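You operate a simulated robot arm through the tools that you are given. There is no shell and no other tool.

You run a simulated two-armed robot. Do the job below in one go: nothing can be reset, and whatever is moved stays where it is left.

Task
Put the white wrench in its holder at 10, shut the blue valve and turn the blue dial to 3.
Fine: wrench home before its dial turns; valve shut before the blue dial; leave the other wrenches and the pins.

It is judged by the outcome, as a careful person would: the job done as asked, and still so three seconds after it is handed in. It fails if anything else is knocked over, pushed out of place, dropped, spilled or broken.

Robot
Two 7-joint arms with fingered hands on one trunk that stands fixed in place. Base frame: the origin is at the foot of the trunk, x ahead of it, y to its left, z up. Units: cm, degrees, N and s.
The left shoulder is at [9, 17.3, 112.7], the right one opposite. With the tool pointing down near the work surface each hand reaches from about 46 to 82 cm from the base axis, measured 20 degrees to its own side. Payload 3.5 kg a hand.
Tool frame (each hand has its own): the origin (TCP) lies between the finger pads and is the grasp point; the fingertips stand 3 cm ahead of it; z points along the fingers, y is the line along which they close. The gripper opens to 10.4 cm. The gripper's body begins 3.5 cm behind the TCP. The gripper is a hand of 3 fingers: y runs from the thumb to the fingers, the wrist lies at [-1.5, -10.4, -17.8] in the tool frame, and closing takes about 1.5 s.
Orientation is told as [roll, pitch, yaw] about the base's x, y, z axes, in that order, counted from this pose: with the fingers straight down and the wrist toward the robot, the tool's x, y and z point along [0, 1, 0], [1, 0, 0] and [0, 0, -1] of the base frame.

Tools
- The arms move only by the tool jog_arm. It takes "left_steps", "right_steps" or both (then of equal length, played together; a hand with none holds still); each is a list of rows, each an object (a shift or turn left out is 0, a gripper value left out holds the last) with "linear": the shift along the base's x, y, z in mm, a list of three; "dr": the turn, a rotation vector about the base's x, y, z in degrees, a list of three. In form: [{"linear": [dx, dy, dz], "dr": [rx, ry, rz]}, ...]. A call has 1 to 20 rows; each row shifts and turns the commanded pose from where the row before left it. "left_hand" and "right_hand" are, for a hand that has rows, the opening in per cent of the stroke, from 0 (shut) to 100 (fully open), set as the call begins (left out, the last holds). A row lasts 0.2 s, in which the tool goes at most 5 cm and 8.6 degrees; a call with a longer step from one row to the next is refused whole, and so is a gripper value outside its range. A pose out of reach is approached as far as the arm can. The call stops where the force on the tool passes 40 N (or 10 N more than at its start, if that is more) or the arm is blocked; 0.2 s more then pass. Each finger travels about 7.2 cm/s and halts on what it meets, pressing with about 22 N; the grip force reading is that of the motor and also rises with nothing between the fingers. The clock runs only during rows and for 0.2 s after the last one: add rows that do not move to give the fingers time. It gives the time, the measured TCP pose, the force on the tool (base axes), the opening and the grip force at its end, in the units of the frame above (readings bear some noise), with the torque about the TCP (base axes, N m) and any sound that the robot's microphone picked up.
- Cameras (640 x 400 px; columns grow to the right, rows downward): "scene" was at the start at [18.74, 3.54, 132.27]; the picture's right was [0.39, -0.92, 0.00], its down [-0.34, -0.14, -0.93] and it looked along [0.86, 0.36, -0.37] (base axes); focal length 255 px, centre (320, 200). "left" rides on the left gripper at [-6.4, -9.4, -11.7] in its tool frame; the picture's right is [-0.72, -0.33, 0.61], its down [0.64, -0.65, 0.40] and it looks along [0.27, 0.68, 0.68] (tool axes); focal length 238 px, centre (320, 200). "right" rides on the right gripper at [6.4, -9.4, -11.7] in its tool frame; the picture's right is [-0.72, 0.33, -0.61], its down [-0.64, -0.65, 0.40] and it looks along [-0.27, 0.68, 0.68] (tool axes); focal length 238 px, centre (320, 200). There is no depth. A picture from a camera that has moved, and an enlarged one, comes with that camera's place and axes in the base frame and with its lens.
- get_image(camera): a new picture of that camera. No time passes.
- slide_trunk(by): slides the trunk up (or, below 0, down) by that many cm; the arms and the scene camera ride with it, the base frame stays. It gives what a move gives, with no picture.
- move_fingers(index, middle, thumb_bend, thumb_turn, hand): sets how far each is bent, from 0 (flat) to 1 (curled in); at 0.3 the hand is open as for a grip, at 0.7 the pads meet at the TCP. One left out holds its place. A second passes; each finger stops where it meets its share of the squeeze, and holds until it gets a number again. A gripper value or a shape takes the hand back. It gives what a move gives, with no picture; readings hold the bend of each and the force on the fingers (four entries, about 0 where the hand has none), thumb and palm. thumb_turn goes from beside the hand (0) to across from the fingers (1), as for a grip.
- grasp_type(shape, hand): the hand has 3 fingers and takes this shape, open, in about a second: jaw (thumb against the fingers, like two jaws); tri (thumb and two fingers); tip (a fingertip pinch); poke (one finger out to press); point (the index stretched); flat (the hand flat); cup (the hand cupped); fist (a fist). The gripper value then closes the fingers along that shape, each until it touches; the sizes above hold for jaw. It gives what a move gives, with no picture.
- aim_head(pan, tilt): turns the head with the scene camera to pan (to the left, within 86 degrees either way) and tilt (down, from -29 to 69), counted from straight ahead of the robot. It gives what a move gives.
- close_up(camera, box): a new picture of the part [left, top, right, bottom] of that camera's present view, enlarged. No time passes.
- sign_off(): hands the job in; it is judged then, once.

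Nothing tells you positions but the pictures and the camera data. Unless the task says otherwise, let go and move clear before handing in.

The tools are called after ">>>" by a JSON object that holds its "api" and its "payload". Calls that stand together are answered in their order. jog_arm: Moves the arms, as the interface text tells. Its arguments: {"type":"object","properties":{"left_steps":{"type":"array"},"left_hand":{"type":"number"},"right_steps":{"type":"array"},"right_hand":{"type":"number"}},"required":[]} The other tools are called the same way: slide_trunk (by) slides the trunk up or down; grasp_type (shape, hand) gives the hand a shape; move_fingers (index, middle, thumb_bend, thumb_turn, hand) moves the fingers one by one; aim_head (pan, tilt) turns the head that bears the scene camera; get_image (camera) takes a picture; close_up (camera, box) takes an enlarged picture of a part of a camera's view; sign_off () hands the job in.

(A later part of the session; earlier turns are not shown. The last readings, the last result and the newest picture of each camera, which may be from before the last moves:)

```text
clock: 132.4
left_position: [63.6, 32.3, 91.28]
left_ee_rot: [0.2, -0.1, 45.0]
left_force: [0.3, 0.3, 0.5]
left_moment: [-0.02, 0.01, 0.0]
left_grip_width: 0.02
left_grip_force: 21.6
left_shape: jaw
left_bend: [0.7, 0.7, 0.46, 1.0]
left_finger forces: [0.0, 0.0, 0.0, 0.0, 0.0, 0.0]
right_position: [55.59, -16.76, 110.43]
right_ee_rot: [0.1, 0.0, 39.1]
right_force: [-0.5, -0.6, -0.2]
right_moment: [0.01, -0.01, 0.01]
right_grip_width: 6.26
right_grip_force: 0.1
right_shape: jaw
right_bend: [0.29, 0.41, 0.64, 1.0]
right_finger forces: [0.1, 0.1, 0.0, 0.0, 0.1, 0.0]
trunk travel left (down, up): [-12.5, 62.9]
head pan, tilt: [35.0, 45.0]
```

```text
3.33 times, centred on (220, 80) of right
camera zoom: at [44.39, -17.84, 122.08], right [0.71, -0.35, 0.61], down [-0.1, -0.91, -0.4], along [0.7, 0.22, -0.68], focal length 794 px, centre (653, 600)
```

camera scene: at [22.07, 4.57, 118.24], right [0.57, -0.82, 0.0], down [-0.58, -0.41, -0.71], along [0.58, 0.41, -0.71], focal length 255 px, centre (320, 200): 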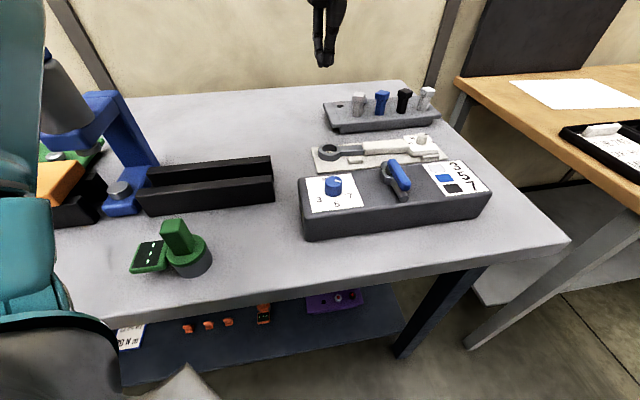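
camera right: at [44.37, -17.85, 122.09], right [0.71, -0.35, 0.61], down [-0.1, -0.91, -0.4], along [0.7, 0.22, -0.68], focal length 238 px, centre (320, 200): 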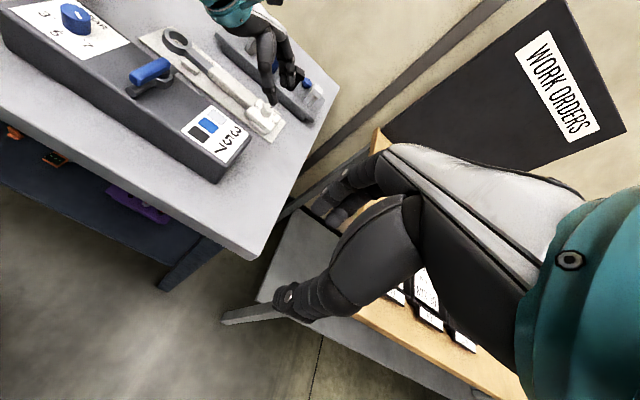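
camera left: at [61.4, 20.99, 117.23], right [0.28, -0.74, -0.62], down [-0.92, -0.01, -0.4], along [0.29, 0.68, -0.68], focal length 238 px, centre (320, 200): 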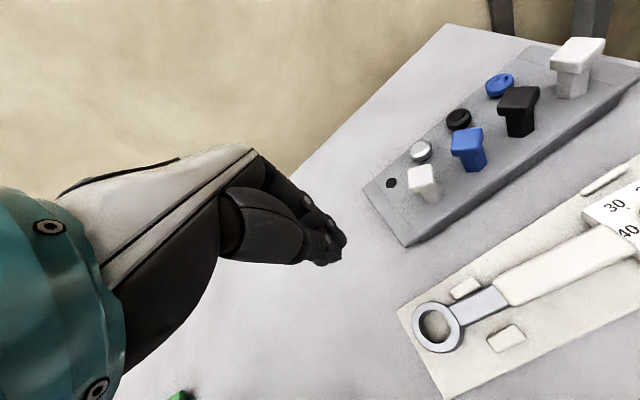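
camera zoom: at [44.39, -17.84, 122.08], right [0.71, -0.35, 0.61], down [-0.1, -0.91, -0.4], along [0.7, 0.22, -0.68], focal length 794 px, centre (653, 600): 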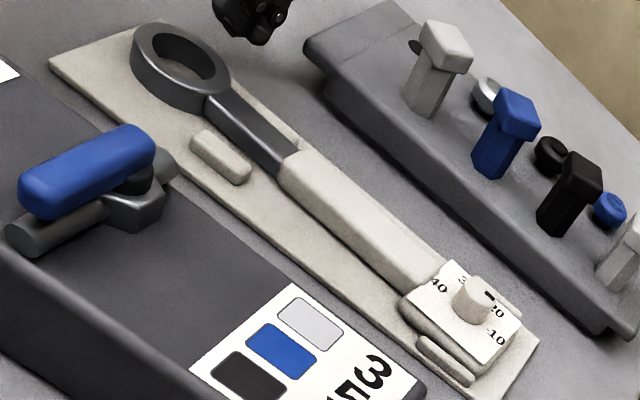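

The bar is against the back clip, so the ring should come forward about 1.2 cm. Pushing gently.

>>> {"api": "jog_arm", "payload": {"left_steps": [{"linear": [-4, -4, 0]}, {"linear": [-4, -4, 0]}, {"linear": [-3, -3, 0]}, {"linear": [-2, -2, 0]}, {}]}}

>>> {"api": "close_up", "payload": {"camera": "left", "box": [240, 150, 480, 350]}}

```text
clock: 133.6
left_position: [62.48, 31.03, 91.37]
left_ee_rot: [0.3, -0.3, 45.0]
left_force: [0.7, -0.2, -0.2]
left_moment: [-0.01, -0.01, 0.0]
left_grip_width: 0.01
left_grip_force: 22.0
left_shape: jaw
left_bend: [0.7, 0.7, 0.46, 1.0]
left_finger forces: [0.0, 0.0, 0.0, 0.0, 0.0, 0.1]
right_position: [55.63, -16.56, 110.34]
right_ee_rot: [0.0, 0.0, 39.0]
right_force: [-0.5, -0.1, 0.4]
right_moment: [0.05, 0.04, 0.01]
right_grip_width: 6.28
right_grip_force: 0.0
right_shape: jaw
right_bend: [0.29, 0.41, 0.64, 1.0]
right_finger forces: [0.0, 0.0, 0.0, 0.0, 0.1, 0.0]
trunk travel left (down, up): [-12.5, 62.9]
head pan, tilt: [35.0, 45.0]
```

```text
2.00 times, centred on (360, 250) of left
camera zoom: at [60.22, 19.78, 102.91], right [0.28, -0.74, -0.62], down [-0.91, -0.01, -0.4], along [0.29, 0.68, -0.68], focal length 477 px, centre (240, 100)
```

zoom: 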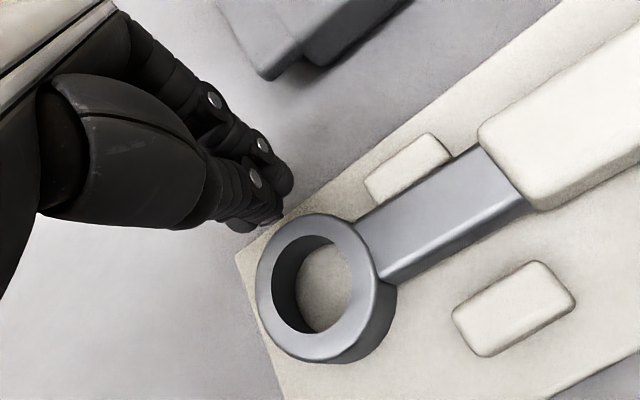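

>>> {"api": "jog_arm", "payload": {"left_steps": [{"linear": [0, 0, -4]}, {"linear": [-3, -3, 0]}, {"linear": [-2.5, -2.5, 0]}, {"linear": [-2, -2, 0]}, {}]}}

>>> {"api": "close_up", "payload": {"camera": "left", "box": [240, 150, 480, 350]}}

>>> {"api": "close_up", "payload": {"camera": "scene", "box": [305, 110, 465, 210]}}

```text
clock: 134.8
left_position: [61.79, 30.21, 91.0]
left_ee_rot: [0.0, -0.2, 45.0]
left_force: [0.3, 0.8, 0.0]
left_moment: [0.01, -0.02, 0.02]
left_grip_width: 0.02
left_grip_force: 21.3
left_shape: jaw
left_bend: [0.7, 0.7, 0.46, 1.0]
left_finger forces: [0.0, 0.0, 0.0, 0.0, 0.0, 0.1]
right_position: [55.58, -16.71, 110.44]
right_ee_rot: [0.0, 0.0, 38.9]
right_force: [0.1, -0.4, -1.0]
right_moment: [0.01, 0.02, 0.04]
right_grip_width: 6.3
right_grip_force: 0.0
right_shape: jaw
right_bend: [0.29, 0.41, 0.64, 1.0]
right_finger forces: [0.0, 0.1, 0.1, 0.1, 0.0, 0.0]
trunk travel left (down, up): [-12.5, 62.9]
head pan, tilt: [35.0, 45.0]
```

```text
2.00 times, centred on (360, 250) of left
camera zoom: at [59.48, 18.98, 102.63], right [0.28, -0.74, -0.62], down [-0.91, -0.01, -0.4], along [0.29, 0.68, -0.68], focal length 477 px, centre (240, 100)
```

zoom: 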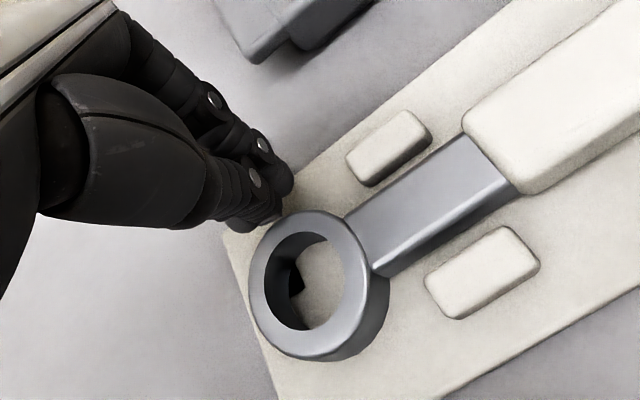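

```text
4.00 times, centred on (385, 160) of scene
camera zoom: at [22.08, 4.58, 118.23], right [0.57, -0.82, 0.0], down [-0.58, -0.41, -0.71], along [0.58, 0.41, -0.71], focal length 1019 px, centre (60, 360)
```

zoom: 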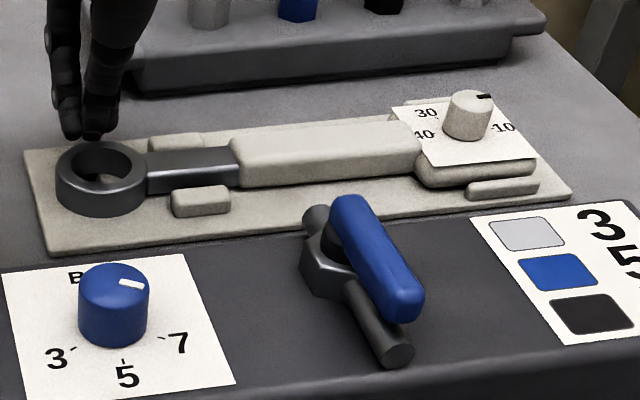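

The bar is now centred between its clips and the dial mark is still at 10. I'll back the left hand away and up, then bring the trunk back to its first height.

>>> {"api": "jog_arm", "payload": {"left_steps": [{"linear": [4, 4, 0]}, {"linear": [0, 0, 30]}, {"linear": [-20, 5, 35]}, {"linear": [-30, 10, 35]}, {"linear": [-30, 10, 30]}, {"linear": [-30, 10, 30]}, {"linear": [-30, 10, 20]}, {"linear": [-20, 10, 0]}, {}], "left_hand": 20}}

>>> {"api": "slide_trunk", "payload": {"by": 10}}

>>> {"api": "get_image", "payload": {"camera": "scene"}}

>>> {"api": "get_image", "payload": {"camera": "right"}}

```text
clock: 136.8
left_position: [46.28, 36.36, 109.0]
left_ee_rot: [0.3, 0.0, 45.0]
left_force: [-0.2, 0.5, 0.7]
left_moment: [0.02, 0.01, 0.03]
left_grip_width: 2.04
left_grip_force: 0.1
left_shape: jaw
left_bend: [0.73, 0.59, 0.74, 1.0]
left_finger forces: [0.0, 0.0, 0.1, 0.0, 0.1, 0.0]
right_position: [55.72, -16.69, 110.34]
right_ee_rot: [0.1, 0.0, 39.0]
right_force: [0.3, 0.1, -0.2]
right_moment: [0.02, 0.03, 0.03]
right_grip_width: 6.24
right_grip_force: 0.1
right_shape: jaw
right_bend: [0.29, 0.41, 0.64, 1.0]
right_finger forces: [0.0, 0.1, 0.1, 0.0, 0.1, 0.0]
trunk travel left (down, up): [-12.5, 62.9]
head pan, tilt: [35.0, 45.0]
```

```text
clock: 138.2
left_position: [46.14, 36.11, 118.81]
left_ee_rot: [0.2, -0.2, 45.0]
left_force: [1.1, -0.3, -0.3]
left_moment: [0.03, 0.01, 0.0]
left_grip_width: 2.04
left_grip_force: 0.1
left_shape: jaw
left_bend: [0.73, 0.59, 0.74, 1.0]
left_finger forces: [0.0, 0.0, 0.0, 0.0, 0.1, 0.1]
right_position: [55.8, -16.82, 120.42]
right_ee_rot: [0.1, 0.1, 39.0]
right_force: [0.5, 0.4, 0.6]
right_moment: [0.02, -0.02, 0.03]
right_grip_width: 6.28
right_grip_force: 0.1
right_shape: jaw
right_bend: [0.29, 0.41, 0.64, 1.0]
right_finger forces: [0.0, 0.1, 0.1, 0.1, 0.0, 0.0]
trunk travel left (down, up): [-22.5, 52.9]
head pan, tilt: [35.0, 45.0]
```

```text
taken
camera scene: at [16.92, 4.58, 128.65], right [0.57, -0.82, 0.0], down [-0.58, -0.41, -0.71], along [0.58, 0.41, -0.71], focal length 255 px, centre (320, 200)
```

scene: 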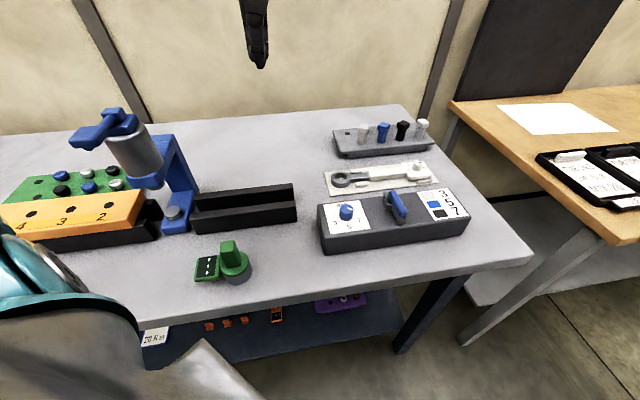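

```text
taken
camera right: at [44.48, -17.83, 132.01], right [0.71, -0.35, 0.61], down [-0.1, -0.91, -0.4], along [0.7, 0.22, -0.68], focal length 238 px, centre (320, 200)
```

right: 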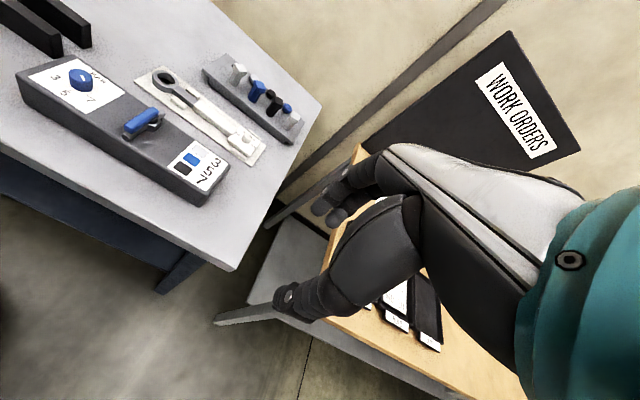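

Next the valve: the lever lies along the pipe (open) with its pivot near (53.7,13.5) and its free end near (50.5,10.3). I'll look closely at it for heights and stops.

>>> {"api": "close_up", "payload": {"camera": "scene", "box": [375, 175, 431, 231]}}

>>> {"api": "close_up", "payload": {"camera": "right", "box": [100, 85, 180, 150]}}

>>> {"api": "close_up", "payload": {"camera": "scene", "box": [315, 185, 405, 245]}}

```text
7.14 times, centred on (403, 203) of scene
camera zoom: at [16.92, 4.58, 128.65], right [0.57, -0.82, 0.0], down [-0.58, -0.41, -0.71], along [0.58, 0.41, -0.71], focal length 1819 px, centre (-273, 179)
```

zoom: 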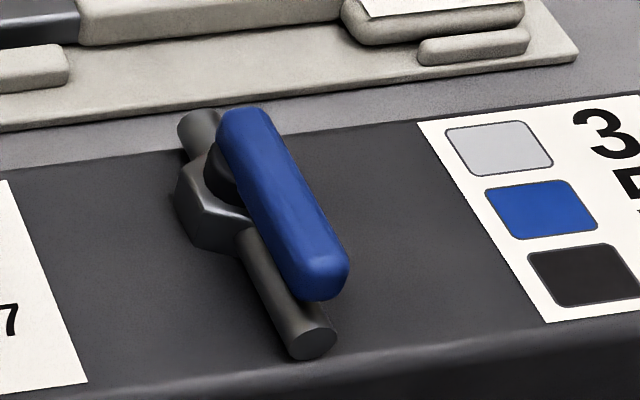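

```text
6.15 times, centred on (140, 118) of right
camera zoom: at [44.48, -17.83, 132.01], right [0.71, -0.35, 0.61], down [-0.1, -0.91, -0.4], along [0.7, 0.22, -0.68], focal length 1467 px, centre (1428, 708)
```

zoom: 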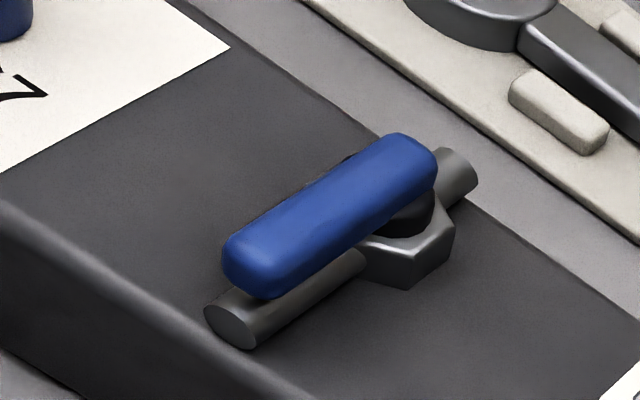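

```text
6.67 times, centred on (360, 215) of scene
camera zoom: at [16.92, 4.58, 128.65], right [0.57, -0.82, 0.0], down [-0.58, -0.41, -0.71], along [0.58, 0.41, -0.71], focal length 1698 px, centre (53, 100)
```

zoom: 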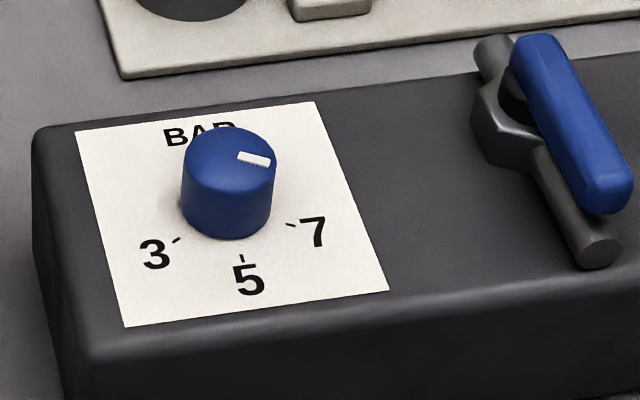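

The lever sits clearly above the pipe, so I can push its free end over with closed right-hand fingers. I'll bring the right hand to the right of the lever, closed.

>>> {"api": "jog_arm", "payload": {"right_steps": [{"linear": [-1.5, 24.6, -14]}, {"linear": [-1.5, 24.6, -14]}, {"linear": [-1.5, 24.6, -14]}, {"linear": [-1.5, 24.6, -14]}, {"linear": [-1.5, 24.6, -14]}, {"linear": [-1.5, 24.6, -14]}, {"linear": [-1.5, 24.6, -14]}, {"linear": [-1.5, 24.6, -14]}, {"linear": [-1.5, 24.6, -14]}, {"linear": [-1.5, 24.6, -14]}, {}], "right_hand": 0}}

>>> {"api": "get_image", "payload": {"camera": "scene"}}

>>> {"api": "get_image", "payload": {"camera": "right"}}

```text
clock: 140.6
left_position: [46.1, 36.11, 118.86]
left_ee_rot: [0.3, -0.2, 45.0]
left_force: [-0.5, -0.2, 0.3]
left_moment: [-0.01, -0.01, 0.02]
left_grip_width: 2.07
left_grip_force: 0.1
left_shape: jaw
left_bend: [0.73, 0.59, 0.74, 1.0]
left_finger forces: [0.0, 0.1, 0.0, 0.0, 0.0, 0.1]
right_position: [53.95, 7.67, 106.24]
right_ee_rot: [-0.1, 0.0, 39.1]
right_force: [-0.1, 0.4, -1.1]
right_moment: [0.02, -0.03, 0.02]
right_grip_width: 0.0
right_grip_force: 22.5
right_shape: jaw
right_bend: [0.7, 0.7, 0.46, 1.0]
right_finger forces: [0.0, 0.0, 0.0, 0.0, 0.1, 0.0]
trunk travel left (down, up): [-22.5, 52.9]
head pan, tilt: [35.0, 45.0]
```

```text
taken
camera scene: at [16.85, 4.56, 128.67], right [0.57, -0.82, 0.0], down [-0.58, -0.41, -0.71], along [0.58, 0.41, -0.71], focal length 255 px, centre (320, 200)
```

scene: 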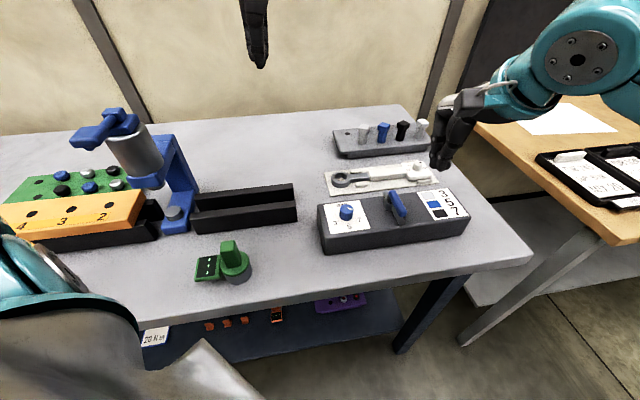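

```text
taken
camera right: at [42.8, 6.69, 117.94], right [0.71, -0.35, 0.61], down [-0.1, -0.91, -0.4], along [0.7, 0.22, -0.68], focal length 238 px, centre (320, 200)
```

right: 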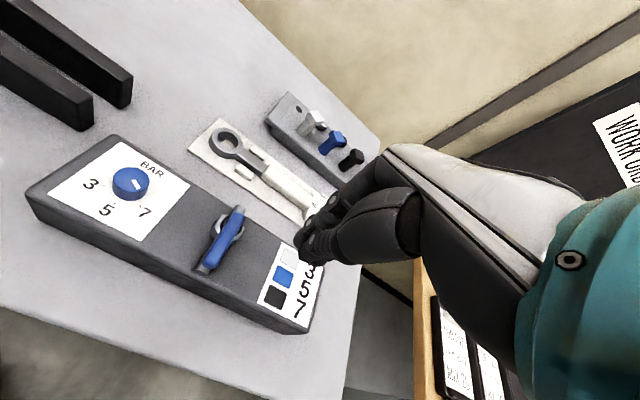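

Lowering beside the lever, with the tips about 1.5 cm above the box top.

>>> {"api": "jog_arm", "payload": {"right_steps": [{"linear": [2, 2, -20]}, {"linear": [0, 0, -20]}, {"linear": [0, 0, -20]}, {"linear": [0, 0, -15]}, {"linear": [0, 0, -10]}, {}]}}

>>> {"api": "close_up", "payload": {"camera": "right", "box": [160, 150, 380, 310]}}

>>> {"api": "close_up", "payload": {"camera": "scene", "box": [370, 165, 450, 235]}}

```text
clock: 142.0
left_position: [46.09, 36.09, 118.89]
left_ee_rot: [0.2, -0.3, 45.0]
left_force: [1.0, 0.7, 0.5]
left_moment: [0.0, 0.01, 0.01]
left_grip_width: 2.05
left_grip_force: 0.1
left_shape: jaw
left_bend: [0.73, 0.59, 0.74, 1.0]
left_finger forces: [0.0, 0.0, 0.1, 0.0, 0.0, 0.0]
right_position: [54.21, 7.85, 97.99]
right_ee_rot: [0.1, 0.0, 39.1]
right_force: [-0.9, -0.6, 0.8]
right_moment: [0.01, -0.01, -0.05]
right_grip_width: 0.01
right_grip_force: 22.2
right_shape: jaw
right_bend: [0.7, 0.7, 0.46, 1.0]
right_finger forces: [0.0, 0.0, 0.0, 0.0, 0.0, 0.0]
trunk travel left (down, up): [-22.5, 52.9]
head pan, tilt: [35.0, 45.0]
```

```text
2.50 times, centred on (270, 230) of right
camera zoom: at [42.96, 6.79, 109.62], right [0.71, -0.35, 0.61], down [-0.1, -0.91, -0.4], along [0.7, 0.22, -0.68], focal length 596 px, centre (445, 125)
```

zoom: 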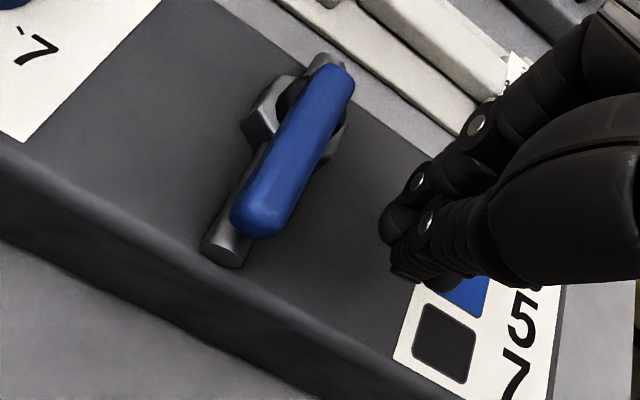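

```text
5.71 times, centred on (410, 200) of scene
camera zoom: at [16.85, 4.58, 128.67], right [0.57, -0.82, 0.0], down [-0.58, -0.41, -0.71], along [0.58, 0.41, -0.71], focal length 1456 px, centre (-194, 200)
```

zoom: 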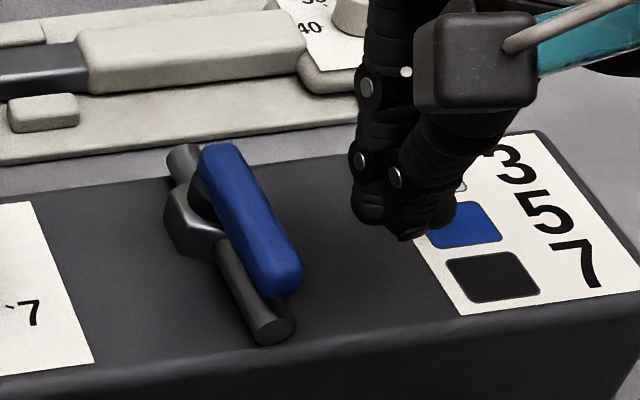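

Tips are well placed. I'll lower slightly, then push the lever's free end toward the dial side (clockwise) about 30° and check that it yields.

>>> {"api": "jog_arm", "payload": {"right_steps": [{"linear": [0, 0, -6]}, {"linear": [-8, 4.5, 0]}, {"linear": [-8, 4.5, 0]}, {"linear": [-6.5, 4, 0]}, {"linear": [-6.5, 4, 0]}, {"linear": [-4.5, 3.8, 0]}, {"linear": [-4.5, 3.8, 0]}, {}]}}

>>> {"api": "close_up", "payload": {"camera": "right", "box": [160, 150, 380, 310]}}

>>> {"api": "close_up", "payload": {"camera": "scene", "box": [360, 165, 440, 235]}}

```text
clock: 143.5
left_position: [46.24, 36.18, 118.77]
left_ee_rot: [0.1, -0.2, 45.0]
left_force: [0.2, -0.1, 0.1]
left_moment: [-0.02, -0.01, -0.05]
left_grip_width: 2.04
left_grip_force: 0.0
left_shape: jaw
left_bend: [0.73, 0.59, 0.74, 1.0]
left_finger forces: [0.1, 0.0, 0.0, 0.0, 0.1, 0.0]
right_position: [51.9, 9.49, 97.28]
right_ee_rot: [-1.3, 0.0, 37.4]
right_force: [11.2, -12.5, -0.4]
right_moment: [-0.23, -0.25, -0.08]
right_grip_width: 0.0
right_grip_force: 21.7
right_shape: jaw
right_bend: [0.7, 0.7, 0.46, 1.0]
right_finger forces: [0.0, 0.1, 0.0, 0.1, 0.0, 0.0]
trunk travel left (down, up): [-22.5, 52.9]
head pan, tilt: [35.0, 45.0]
stopped in row 7 (right hand): the force on the tool passed its limit at 43 N (the readings are from after the stop); the commanded pose is now the measured one
```

```text
2.50 times, centred on (270, 230) of right
camera zoom: at [40.52, 8.83, 108.79], right [0.69, -0.36, 0.63], down [-0.12, -0.91, -0.39], along [0.72, 0.19, -0.67], focal length 596 px, centre (445, 125)
```

zoom: 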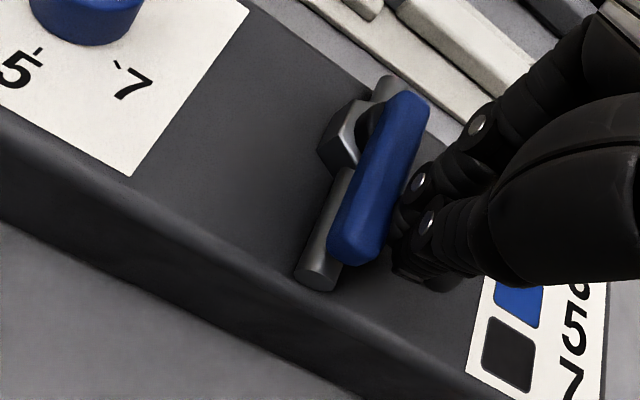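

```text
5.71 times, centred on (400, 200) of scene
camera zoom: at [16.88, 4.58, 128.66], right [0.57, -0.82, 0.0], down [-0.58, -0.41, -0.71], along [0.58, 0.41, -0.71], focal length 1456 px, centre (-137, 200)
```

zoom: 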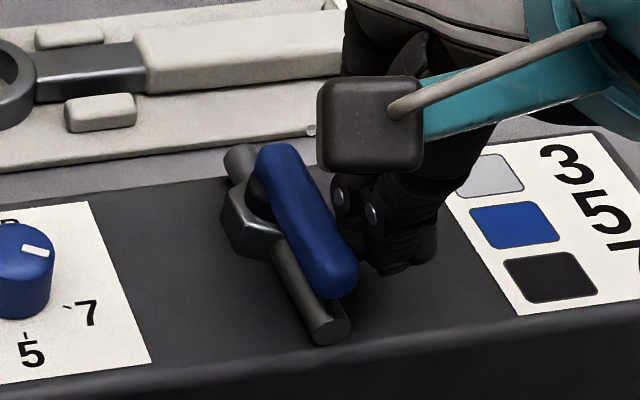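

The lever won't go that way, so its stop is on the dial side. I'll back off, go round to the other side and push it the other way.

>>> {"api": "jog_arm", "payload": {"right_steps": [{"linear": [6, -6, 0]}, {"linear": [0, 0, 25], "dr": [1.0, 0.8, 1.6]}, {"linear": [0, 0, 30]}, {"linear": [-10, 10, 10]}, {"linear": [-10, 10, 0]}, {"linear": [-10, 10, 0]}, {"linear": [-11, 11, 0]}, {}]}}

>>> {"api": "get_image", "payload": {"camera": "right"}}

>>> {"api": "close_up", "payload": {"camera": "scene", "box": [330, 150, 450, 240]}}

```text
clock: 145.3
left_position: [46.08, 36.18, 118.96]
left_ee_rot: [0.2, -0.2, 45.0]
left_force: [-0.6, -0.3, -0.7]
left_moment: [0.01, -0.02, 0.03]
left_grip_width: 2.04
left_grip_force: 0.0
left_shape: jaw
left_bend: [0.73, 0.59, 0.74, 1.0]
left_finger forces: [0.0, 0.0, 0.0, 0.1, 0.0, 0.0]
right_position: [48.09, 13.38, 103.73]
right_ee_rot: [0.5, -0.2, 39.6]
right_force: [0.7, -0.6, 1.2]
right_moment: [0.02, 0.03, 0.02]
right_grip_width: 0.0
right_grip_force: 21.8
right_shape: jaw
right_bend: [0.7, 0.7, 0.46, 1.0]
right_finger forces: [0.0, 0.0, 0.1, 0.0, 0.0, 0.1]
trunk travel left (down, up): [-22.5, 52.9]
head pan, tilt: [35.0, 45.0]
```

```text
taken
camera right: at [36.83, 12.07, 115.5], right [0.71, -0.35, 0.61], down [-0.1, -0.91, -0.41], along [0.7, 0.23, -0.68], focal length 238 px, centre (320, 200)
```

right: 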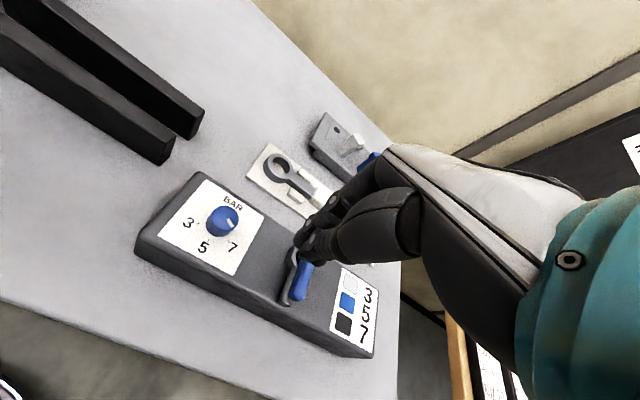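

```text
4.44 times, centred on (390, 195) of scene
camera zoom: at [16.86, 4.57, 128.67], right [0.57, -0.82, 0.0], down [-0.58, -0.41, -0.71], along [0.58, 0.41, -0.71], focal length 1132 px, centre (9, 222)
```

zoom: 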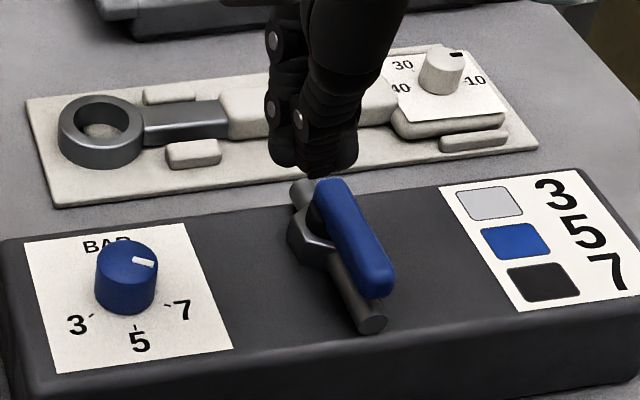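

Lowering on the dial side of the lever and pushing it toward the label side.

>>> {"api": "jog_arm", "payload": {"right_steps": [{"linear": [0, 0, -20]}, {"linear": [0, 0, -20]}, {"linear": [0, 0, -15]}, {"linear": [0, 0, -9]}, {"linear": [4.2, -6.0, 0]}, {"linear": [4.2, -6.0, 0]}, {"linear": [4.2, -6.0, 0]}, {"linear": [4.2, -6.0, 0]}, {"linear": [3.8, -4.5, 0]}, {"linear": [3.8, -4.5, 0]}, {}]}}

>>> {"api": "close_up", "payload": {"camera": "right", "box": [160, 150, 380, 310]}}

>>> {"api": "close_up", "payload": {"camera": "scene", "box": [330, 150, 450, 240]}}

```text
clock: 147.7
left_position: [45.98, 36.21, 118.89]
left_ee_rot: [0.1, -0.2, 45.0]
left_force: [0.1, -0.1, -0.7]
left_moment: [0.02, 0.0, 0.01]
left_grip_width: 2.04
left_grip_force: 0.1
left_shape: jaw
left_bend: [0.73, 0.59, 0.74, 1.0]
left_finger forces: [0.0, 0.0, 0.1, 0.0, 0.0, 0.0]
right_position: [50.63, 10.07, 97.45]
right_ee_rot: [0.4, -0.3, 39.6]
right_force: [-0.8, 1.2, 3.8]
right_moment: [0.02, -0.09, 0.04]
right_grip_width: 0.0
right_grip_force: 22.5
right_shape: jaw
right_bend: [0.7, 0.7, 0.46, 1.0]
right_finger forces: [0.1, 3.5, 0.0, 0.1, 0.0, 0.0]
trunk travel left (down, up): [-22.5, 52.9]
head pan, tilt: [35.0, 45.0]
```

```text
2.50 times, centred on (270, 230) of right
camera zoom: at [39.36, 8.67, 109.16], right [0.71, -0.35, 0.61], down [-0.1, -0.91, -0.41], along [0.7, 0.24, -0.68], focal length 596 px, centre (445, 125)
```

zoom: 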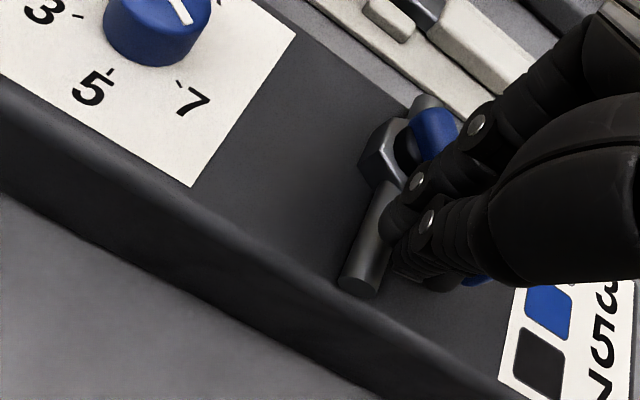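

```text
4.44 times, centred on (390, 195) of scene
camera zoom: at [16.82, 4.58, 128.68], right [0.57, -0.82, 0.0], down [-0.58, -0.41, -0.71], along [0.58, 0.41, -0.71], focal length 1132 px, centre (9, 222)
```

zoom: 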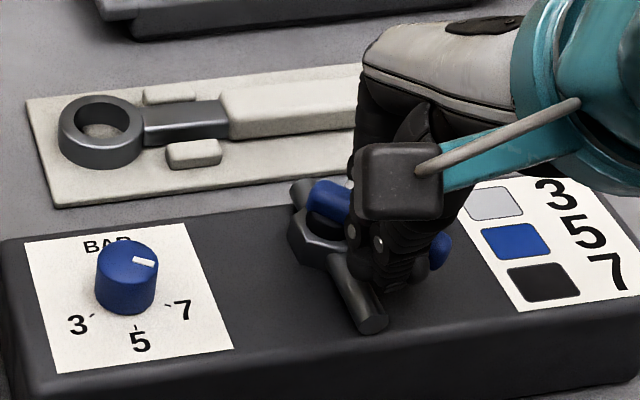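

The lever turns this way. Following its arc around to about 90°.

>>> {"api": "jog_arm", "payload": {"right_steps": [{"linear": [4.3, -3.3, 2]}, {"linear": [4.3, -3.3, 0]}, {"linear": [5.5, -2, 0]}, {"linear": [5.5, -2, 0]}, {"linear": [5.8, -0.6, 0]}, {"linear": [5.8, -0.6, 0]}, {"linear": [5.8, 1, 0]}, {"linear": [5.8, 1, 0]}, {}]}}

>>> {"api": "close_up", "payload": {"camera": "right", "box": [160, 150, 380, 310]}}

>>> {"api": "close_up", "payload": {"camera": "scene", "box": [330, 150, 450, 240]}}

```text
clock: 149.7
left_position: [46.05, 36.12, 118.79]
left_ee_rot: [0.2, -0.2, 45.0]
left_force: [-0.4, -0.8, 0.1]
left_moment: [0.01, -0.01, -0.05]
left_grip_width: 2.06
left_grip_force: 0.1
left_shape: jaw
left_bend: [0.73, 0.59, 0.74, 1.0]
left_finger forces: [0.0, 0.0, 0.1, 0.0, 0.1, 0.0]
right_position: [54.78, 8.94, 97.62]
right_ee_rot: [0.6, -0.2, 39.6]
right_force: [0.2, 0.0, 0.7]
right_moment: [0.02, 0.02, -0.01]
right_grip_width: 0.01
right_grip_force: 21.9
right_shape: jaw
right_bend: [0.7, 0.7, 0.46, 1.0]
right_finger forces: [0.0, 0.0, 0.0, 0.0, 0.0, 0.0]
trunk travel left (down, up): [-22.5, 52.9]
head pan, tilt: [35.0, 45.0]
```

```text
2.50 times, centred on (270, 230) of right
camera zoom: at [43.57, 7.65, 109.28], right [0.71, -0.35, 0.61], down [-0.1, -0.91, -0.41], along [0.7, 0.23, -0.68], focal length 596 px, centre (445, 125)
```

zoom: 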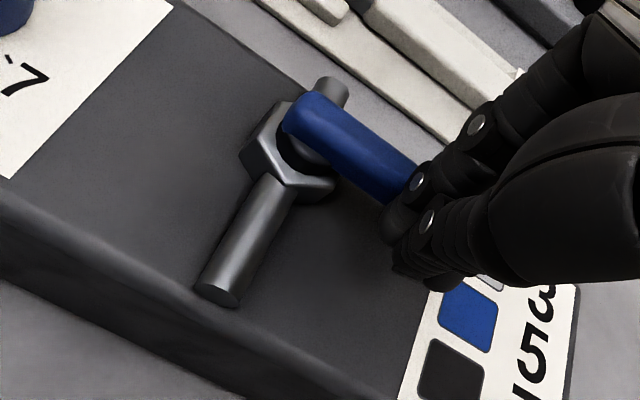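

```text
4.44 times, centred on (390, 195) of scene
camera zoom: at [16.85, 4.57, 128.67], right [0.57, -0.82, 0.0], down [-0.58, -0.41, -0.71], along [0.58, 0.41, -0.71], focal length 1132 px, centre (9, 222)
```

zoom: 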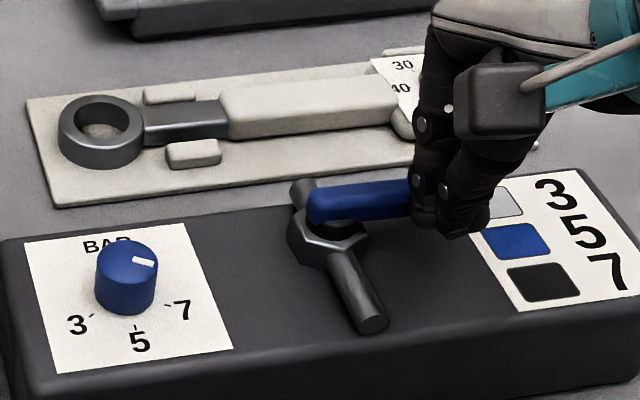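

Nearly perpendicular to the pipe. Pushing gently a bit further until it meets its stop.

>>> {"api": "jog_arm", "payload": {"right_steps": [{"linear": [2, 1.8, 0]}, {"linear": [1.5, 1.5, 0]}, {"linear": [1.5, 1.5, 0]}, {}]}}

>>> {"api": "jog_arm", "payload": {"right_steps": [{"linear": [1.5, 1.5, 0]}, {"linear": [1.5, 1.5, 0]}, {}]}}

>>> {"api": "close_up", "payload": {"camera": "scene", "box": [330, 150, 450, 240]}}

```text
clock: 150.7
left_position: [45.96, 35.99, 118.96]
left_ee_rot: [0.3, -0.3, 45.0]
left_force: [-0.1, 0.6, -0.4]
left_moment: [0.03, 0.02, -0.02]
left_grip_width: 2.05
left_grip_force: 0.1
left_shape: jaw
left_bend: [0.73, 0.59, 0.74, 1.0]
left_finger forces: [0.1, 0.0, 0.1, 0.1, 0.0, 0.0]
right_position: [55.27, 9.32, 97.62]
right_ee_rot: [0.5, -0.1, 39.6]
right_force: [-9.6, -9.9, -0.9]
right_moment: [-0.26, 0.22, -0.04]
right_grip_width: 0.0
right_grip_force: 21.6
right_shape: jaw
right_bend: [0.7, 0.7, 0.46, 1.0]
right_finger forces: [0.0, 0.1, 0.0, 0.1, 0.0, 0.1]
trunk travel left (down, up): [-22.5, 52.9]
head pan, tilt: [35.0, 45.0]
```

```text
clock: 151.5
left_position: [45.92, 36.02, 118.95]
left_ee_rot: [0.1, -0.2, 45.0]
left_force: [-0.2, 0.8, 0.1]
left_moment: [-0.03, 0.01, -0.01]
left_grip_width: 2.04
left_grip_force: 0.1
left_shape: jaw
left_bend: [0.73, 0.59, 0.74, 1.0]
left_finger forces: [0.1, 0.0, 0.0, 0.0, 0.0, 0.1]
right_position: [55.53, 9.69, 98.02]
right_ee_rot: [0.5, -0.4, 39.5]
right_force: [-10.6, -14.0, 9.4]
right_moment: [-0.33, 0.23, -0.02]
right_grip_width: 0.0
right_grip_force: 22.0
right_shape: jaw
right_bend: [0.7, 0.7, 0.46, 1.0]
right_finger forces: [0.0, 0.0, 0.0, 0.1, 0.0, 0.1]
trunk travel left (down, up): [-22.5, 52.9]
head pan, tilt: [35.0, 45.0]
```

```text
4.44 times, centred on (390, 195) of scene
camera zoom: at [16.64, 4.38, 128.72], right [0.57, -0.82, 0.0], down [-0.58, -0.4, -0.71], along [0.58, 0.41, -0.71], focal length 1132 px, centre (9, 222)
```

zoom: 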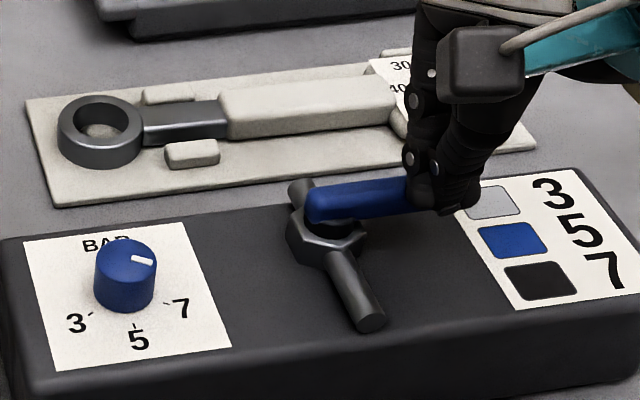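

The force built up as the lever met its stop, square across the pipe: shut. Backing the right hand off and away.

>>> {"api": "jog_arm", "payload": {"right_steps": [{"linear": [-5, -5, 0]}, {"linear": [-3, -3, 10]}, {"linear": [0, 0, 30]}, {"linear": [0, -20, 30]}, {"linear": [0, -25, 30]}, {"linear": [0, -30, 30]}, {"linear": [0, -35, 30]}, {"linear": [0, -35, 20]}, {"linear": [0, -35, 20]}, {"linear": [0, -35, 20]}, {}]}}

>>> {"api": "get_image", "payload": {"camera": "scene"}}

>>> {"api": "close_up", "payload": {"camera": "scene", "box": [315, 150, 475, 250]}}

>>> {"api": "get_image", "payload": {"camera": "right"}}

```text
clock: 153.9
left_position: [46.02, 36.08, 118.84]
left_ee_rot: [0.2, -0.1, 45.0]
left_force: [0.1, 0.1, 0.8]
left_moment: [-0.01, 0.01, -0.01]
left_grip_width: 2.06
left_grip_force: 0.0
left_shape: jaw
left_bend: [0.73, 0.59, 0.74, 1.0]
left_finger forces: [0.1, 0.0, 0.0, 0.1, 0.1, 0.0]
right_position: [54.98, -12.52, 119.44]
right_ee_rot: [0.5, -0.2, 39.6]
right_force: [0.1, -0.6, -0.1]
right_moment: [0.02, -0.01, 0.01]
right_grip_width: 0.0
right_grip_force: 22.7
right_shape: jaw
right_bend: [0.7, 0.7, 0.47, 1.0]
right_finger forces: [0.1, 0.0, 0.0, 0.1, 0.0, 0.0]
trunk travel left (down, up): [-22.5, 52.9]
head pan, tilt: [35.0, 45.0]
```

```text
taken
camera scene: at [16.86, 4.59, 128.67], right [0.57, -0.82, 0.0], down [-0.58, -0.41, -0.71], along [0.58, 0.41, -0.71], focal length 255 px, centre (320, 200)
```

scene: 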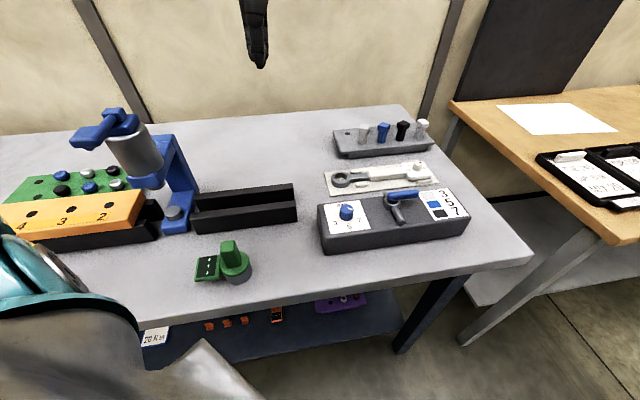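

```text
4.00 times, centred on (395, 200) of scene
camera zoom: at [16.86, 4.59, 128.67], right [0.57, -0.82, 0.0], down [-0.58, -0.41, -0.71], along [0.58, 0.41, -0.71], focal length 1019 px, centre (20, 200)
```

zoom: 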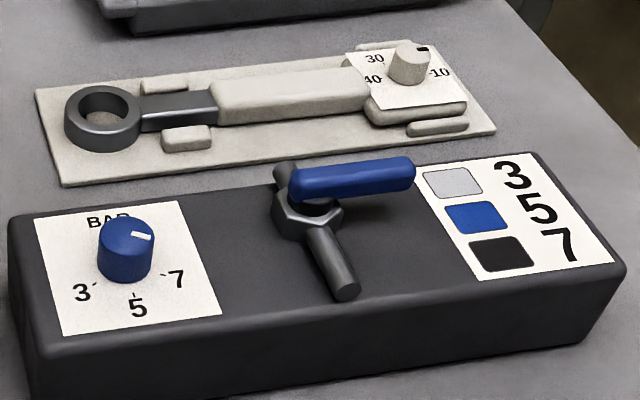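

```text
taken
camera right: at [43.73, -13.83, 131.36], right [0.71, -0.35, 0.61], down [-0.1, -0.91, -0.41], along [0.7, 0.24, -0.68], focal length 238 px, centre (320, 200)
```

right: 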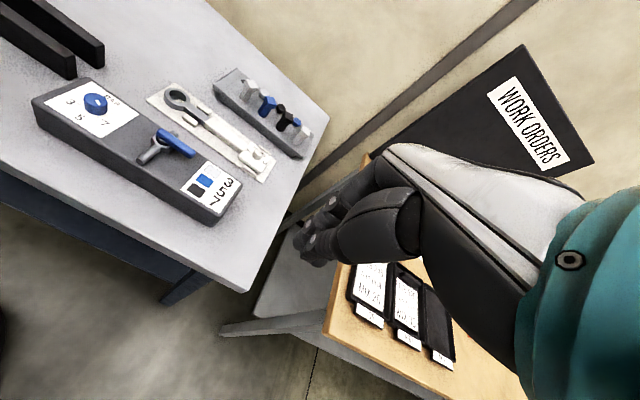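

The valve is shut. Next is the blue dial at about (45.8,18.9): its mark is just past 7 and needs roughly 110° clockwise to 3. The right arm will do it in two or three strokes; I'll move the left arm a bit further off first.

>>> {"api": "jog_arm", "payload": {"left_steps": [{"linear": [-6, 10, 10]}, {"linear": [-6, 10, 10]}, {"linear": [-6, 10, 10]}, {"linear": [-6, 10, 10]}, {"linear": [-6, 10, 10]}, {"linear": [-6, 10, 10]}, {}, {}, {}, {}, {}, {}], "right_steps": [{"linear": [0, 0, 0]}, {"linear": [-9, 28, 0], "dr": [0, 0, 3.5]}, {"linear": [-9, 28, 0], "dr": [0, 0, 3.5]}, {"linear": [-9, 28, -10], "dr": [0, 0, 3.5]}, {"linear": [-9, 28, -10], "dr": [0, 0, 3.5]}, {"linear": [-9, 28, -10], "dr": [0, 0, 3.5]}, {"linear": [-9, 29, -10], "dr": [0, 0, 3.5]}, {"linear": [-9, 29, -15], "dr": [0, 0, 3.5]}, {"linear": [-9, 29, -15], "dr": [0, 0, 3.5]}, {"linear": [-9, 29, -15], "dr": [0, 0, 3.5]}, {"linear": [-9, 29, -15], "dr": [0, 0, 3.5]}, {}], "right_hand": 60}}

>>> {"api": "get_image", "payload": {"camera": "right"}}

>>> {"api": "get_image", "payload": {"camera": "scene"}}

```text
clock: 156.5
left_position: [42.65, 42.21, 125.22]
left_ee_rot: [0.2, -0.2, 44.9]
left_force: [-0.6, 0.5, 0.9]
left_moment: [0.0, 0.02, 0.0]
left_grip_width: 2.03
left_grip_force: 0.1
left_shape: jaw
left_bend: [0.73, 0.59, 0.74, 1.0]
left_finger forces: [0.0, 0.0, 0.0, 0.0, 0.0, 0.0]
right_position: [45.98, 16.14, 109.46]
right_ee_rot: [0.5, -0.2, 74.7]
right_force: [0.0, 0.4, -1.0]
right_moment: [-0.01, 0.03, -0.02]
right_grip_width: 6.26
right_grip_force: 0.1
right_shape: jaw
right_bend: [0.29, 0.41, 0.64, 1.0]
right_finger forces: [0.0, 0.0, 0.1, 0.0, 0.0, 0.0]
trunk travel left (down, up): [-22.5, 52.9]
head pan, tilt: [35.0, 45.0]
```

```text
taken
camera right: at [37.46, 8.56, 121.18], right [0.78, 0.12, 0.61], down [0.44, -0.8, -0.41], along [0.44, 0.59, -0.68], focal length 238 px, centre (320, 200)
```

right: 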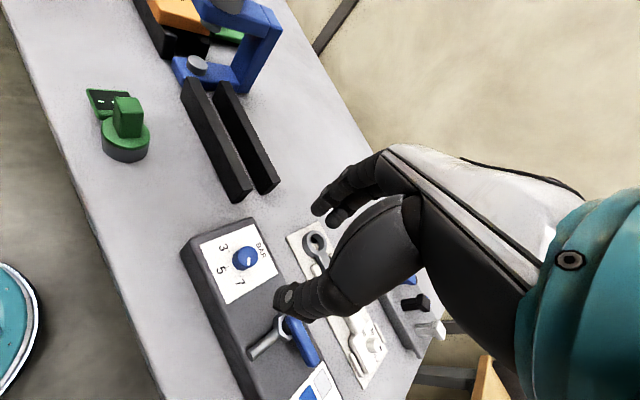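

```text
taken
camera scene: at [16.85, 4.55, 128.67], right [0.57, -0.82, 0.0], down [-0.58, -0.41, -0.71], along [0.58, 0.41, -0.71], focal length 255 px, centre (320, 200)
```

scene: 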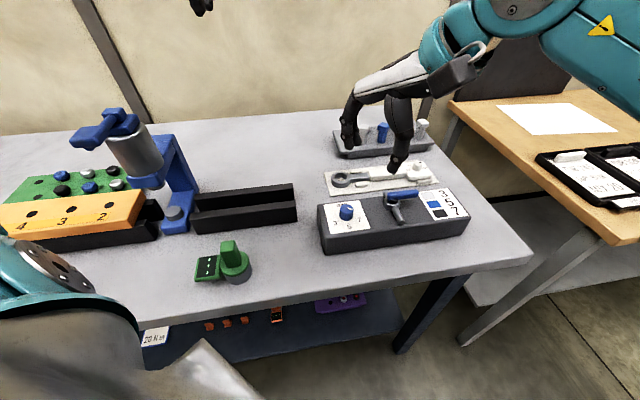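

>>> {"api": "close_up", "payload": {"camera": "right", "box": [190, 210, 300, 310]}}

>>> {"api": "close_up", "payload": {"camera": "scene", "box": [315, 185, 385, 240]}}

```text
4.00 times, centred on (245, 260) of right
camera zoom: at [37.46, 8.56, 121.18], right [0.78, 0.12, 0.61], down [0.44, -0.8, -0.41], along [0.44, 0.59, -0.68], focal length 953 px, centre (620, -40)
```

zoom: 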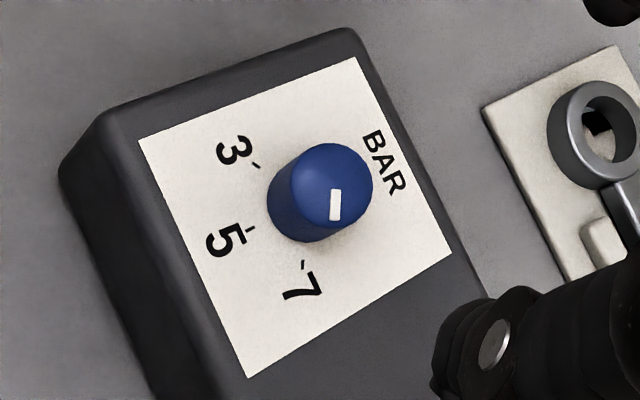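

```text
7.27 times, centred on (350, 212) of scene
camera zoom: at [16.85, 4.55, 128.67], right [0.57, -0.82, 0.0], down [-0.58, -0.41, -0.71], along [0.58, 0.41, -0.71], focal length 1852 px, centre (102, 109)
```

zoom: 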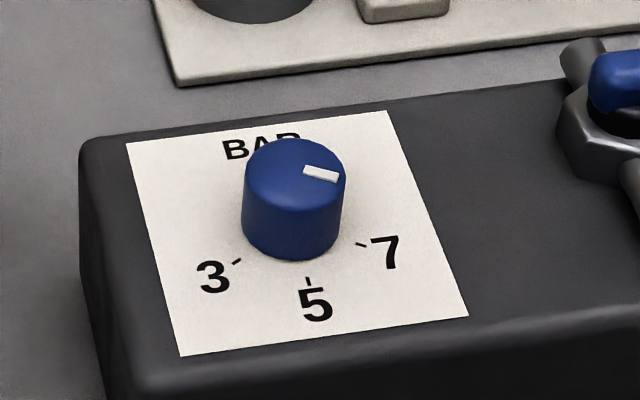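

From this near-overhead view the ticks are 60° apart and the mark sits at 7, so the dial needs 120° clockwise. Its centre is about (46.15,18.55) and its top z≈94.2. Moving over it.

>>> {"api": "jog_arm", "payload": {"right_steps": [{"linear": [0.5, 8, -15]}, {"linear": [0.5, 8, -20]}, {"linear": [0.5, 8, -25]}, {"linear": [0, 0, -20]}, {}, {}], "right_hand": 80}}

>>> {"api": "get_image", "payload": {"camera": "right"}}

>>> {"api": "close_up", "payload": {"camera": "scene", "box": [310, 140, 430, 240]}}

```text
clock: 157.9
left_position: [42.58, 42.34, 125.0]
left_ee_rot: [0.2, -0.3, 45.0]
left_force: [-0.5, -0.1, 0.8]
left_moment: [-0.01, -0.03, 0.0]
left_grip_width: 2.07
left_grip_force: 0.0
left_shape: jaw
left_bend: [0.73, 0.59, 0.74, 1.0]
left_finger forces: [0.0, 0.0, 0.1, 0.0, 0.0, 0.0]
right_position: [45.77, 18.6, 101.43]
right_ee_rot: [0.5, -0.2, 74.5]
right_force: [-0.7, -0.2, -0.4]
right_moment: [0.0, -0.01, 0.0]
right_grip_width: 8.29
right_grip_force: 0.1
right_shape: jaw
right_bend: [0.27, 0.34, 0.5, 0.99]
right_finger forces: [0.0, 0.0, 0.0, 0.0, 0.0, 0.1]
trunk travel left (down, up): [-22.5, 52.9]
head pan, tilt: [35.0, 45.0]
```

```text
taken
camera right: at [37.33, 11.0, 113.21], right [0.78, 0.12, 0.61], down [0.44, -0.8, -0.41], along [0.44, 0.59, -0.68], focal length 238 px, centre (320, 200)
```

right: 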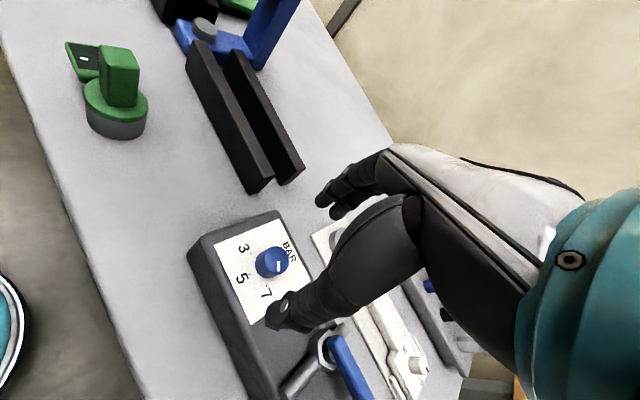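

```text
4.00 times, centred on (370, 190) of scene
camera zoom: at [16.86, 4.57, 128.67], right [0.57, -0.82, 0.0], down [-0.58, -0.41, -0.71], along [0.58, 0.41, -0.71], focal length 1019 px, centre (120, 240)
```

zoom: 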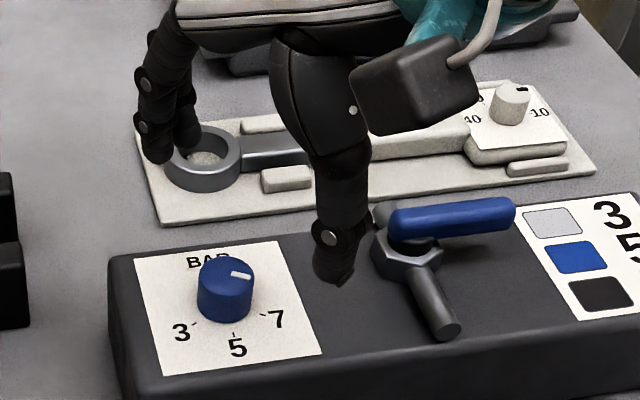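

>>> {"api": "jog_arm", "payload": {"right_steps": [{"linear": [3.5, 0, -15]}, {"linear": [0, 0, -15]}, {"linear": [0, 0, -15]}, {"linear": [0, 0, -9]}, {}]}}

>>> {"api": "close_up", "payload": {"camera": "right", "box": [200, 180, 400, 340]}}

>>> {"api": "close_up", "payload": {"camera": "scene", "box": [310, 160, 410, 240]}}

```text
clock: 159.1
left_position: [42.65, 42.17, 125.11]
left_ee_rot: [0.2, -0.2, 44.9]
left_force: [0.1, 0.4, 0.1]
left_moment: [0.02, -0.01, -0.01]
left_grip_width: 2.06
left_grip_force: 0.0
left_shape: jaw
left_bend: [0.73, 0.59, 0.74, 1.0]
left_finger forces: [0.0, 0.0, 0.0, 0.0, 0.0, 0.0]
right_position: [46.2, 18.35, 96.01]
right_ee_rot: [0.6, -0.2, 74.6]
right_force: [0.7, -0.3, -0.1]
right_moment: [-0.04, 0.0, -0.01]
right_grip_width: 8.26
right_grip_force: 0.1
right_shape: jaw
right_bend: [0.27, 0.34, 0.5, 0.99]
right_finger forces: [0.0, 0.1, 0.1, 0.0, 0.0, 0.0]
trunk travel left (down, up): [-22.5, 52.9]
head pan, tilt: [35.0, 45.0]
```

```text
2.50 times, centred on (300, 260) of right
camera zoom: at [37.85, 10.8, 107.74], right [0.78, 0.12, 0.61], down [0.44, -0.8, -0.41], along [0.44, 0.59, -0.68], focal length 596 px, centre (370, 50)
```

zoom: 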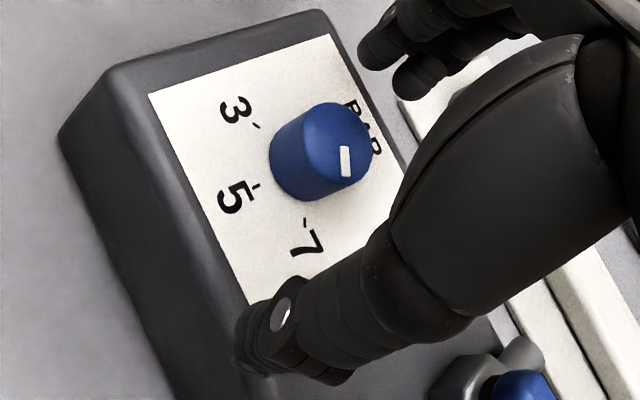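

```text
5.00 times, centred on (360, 200) of scene
camera zoom: at [16.85, 4.57, 128.67], right [0.57, -0.82, 0.0], down [-0.58, -0.41, -0.71], along [0.58, 0.41, -0.71], focal length 1274 px, centre (120, 200)
```

zoom: 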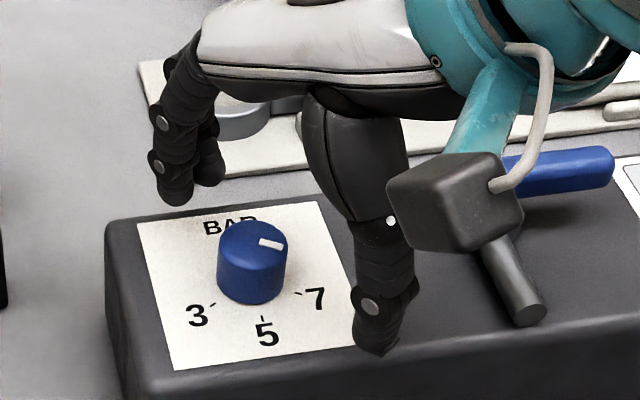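

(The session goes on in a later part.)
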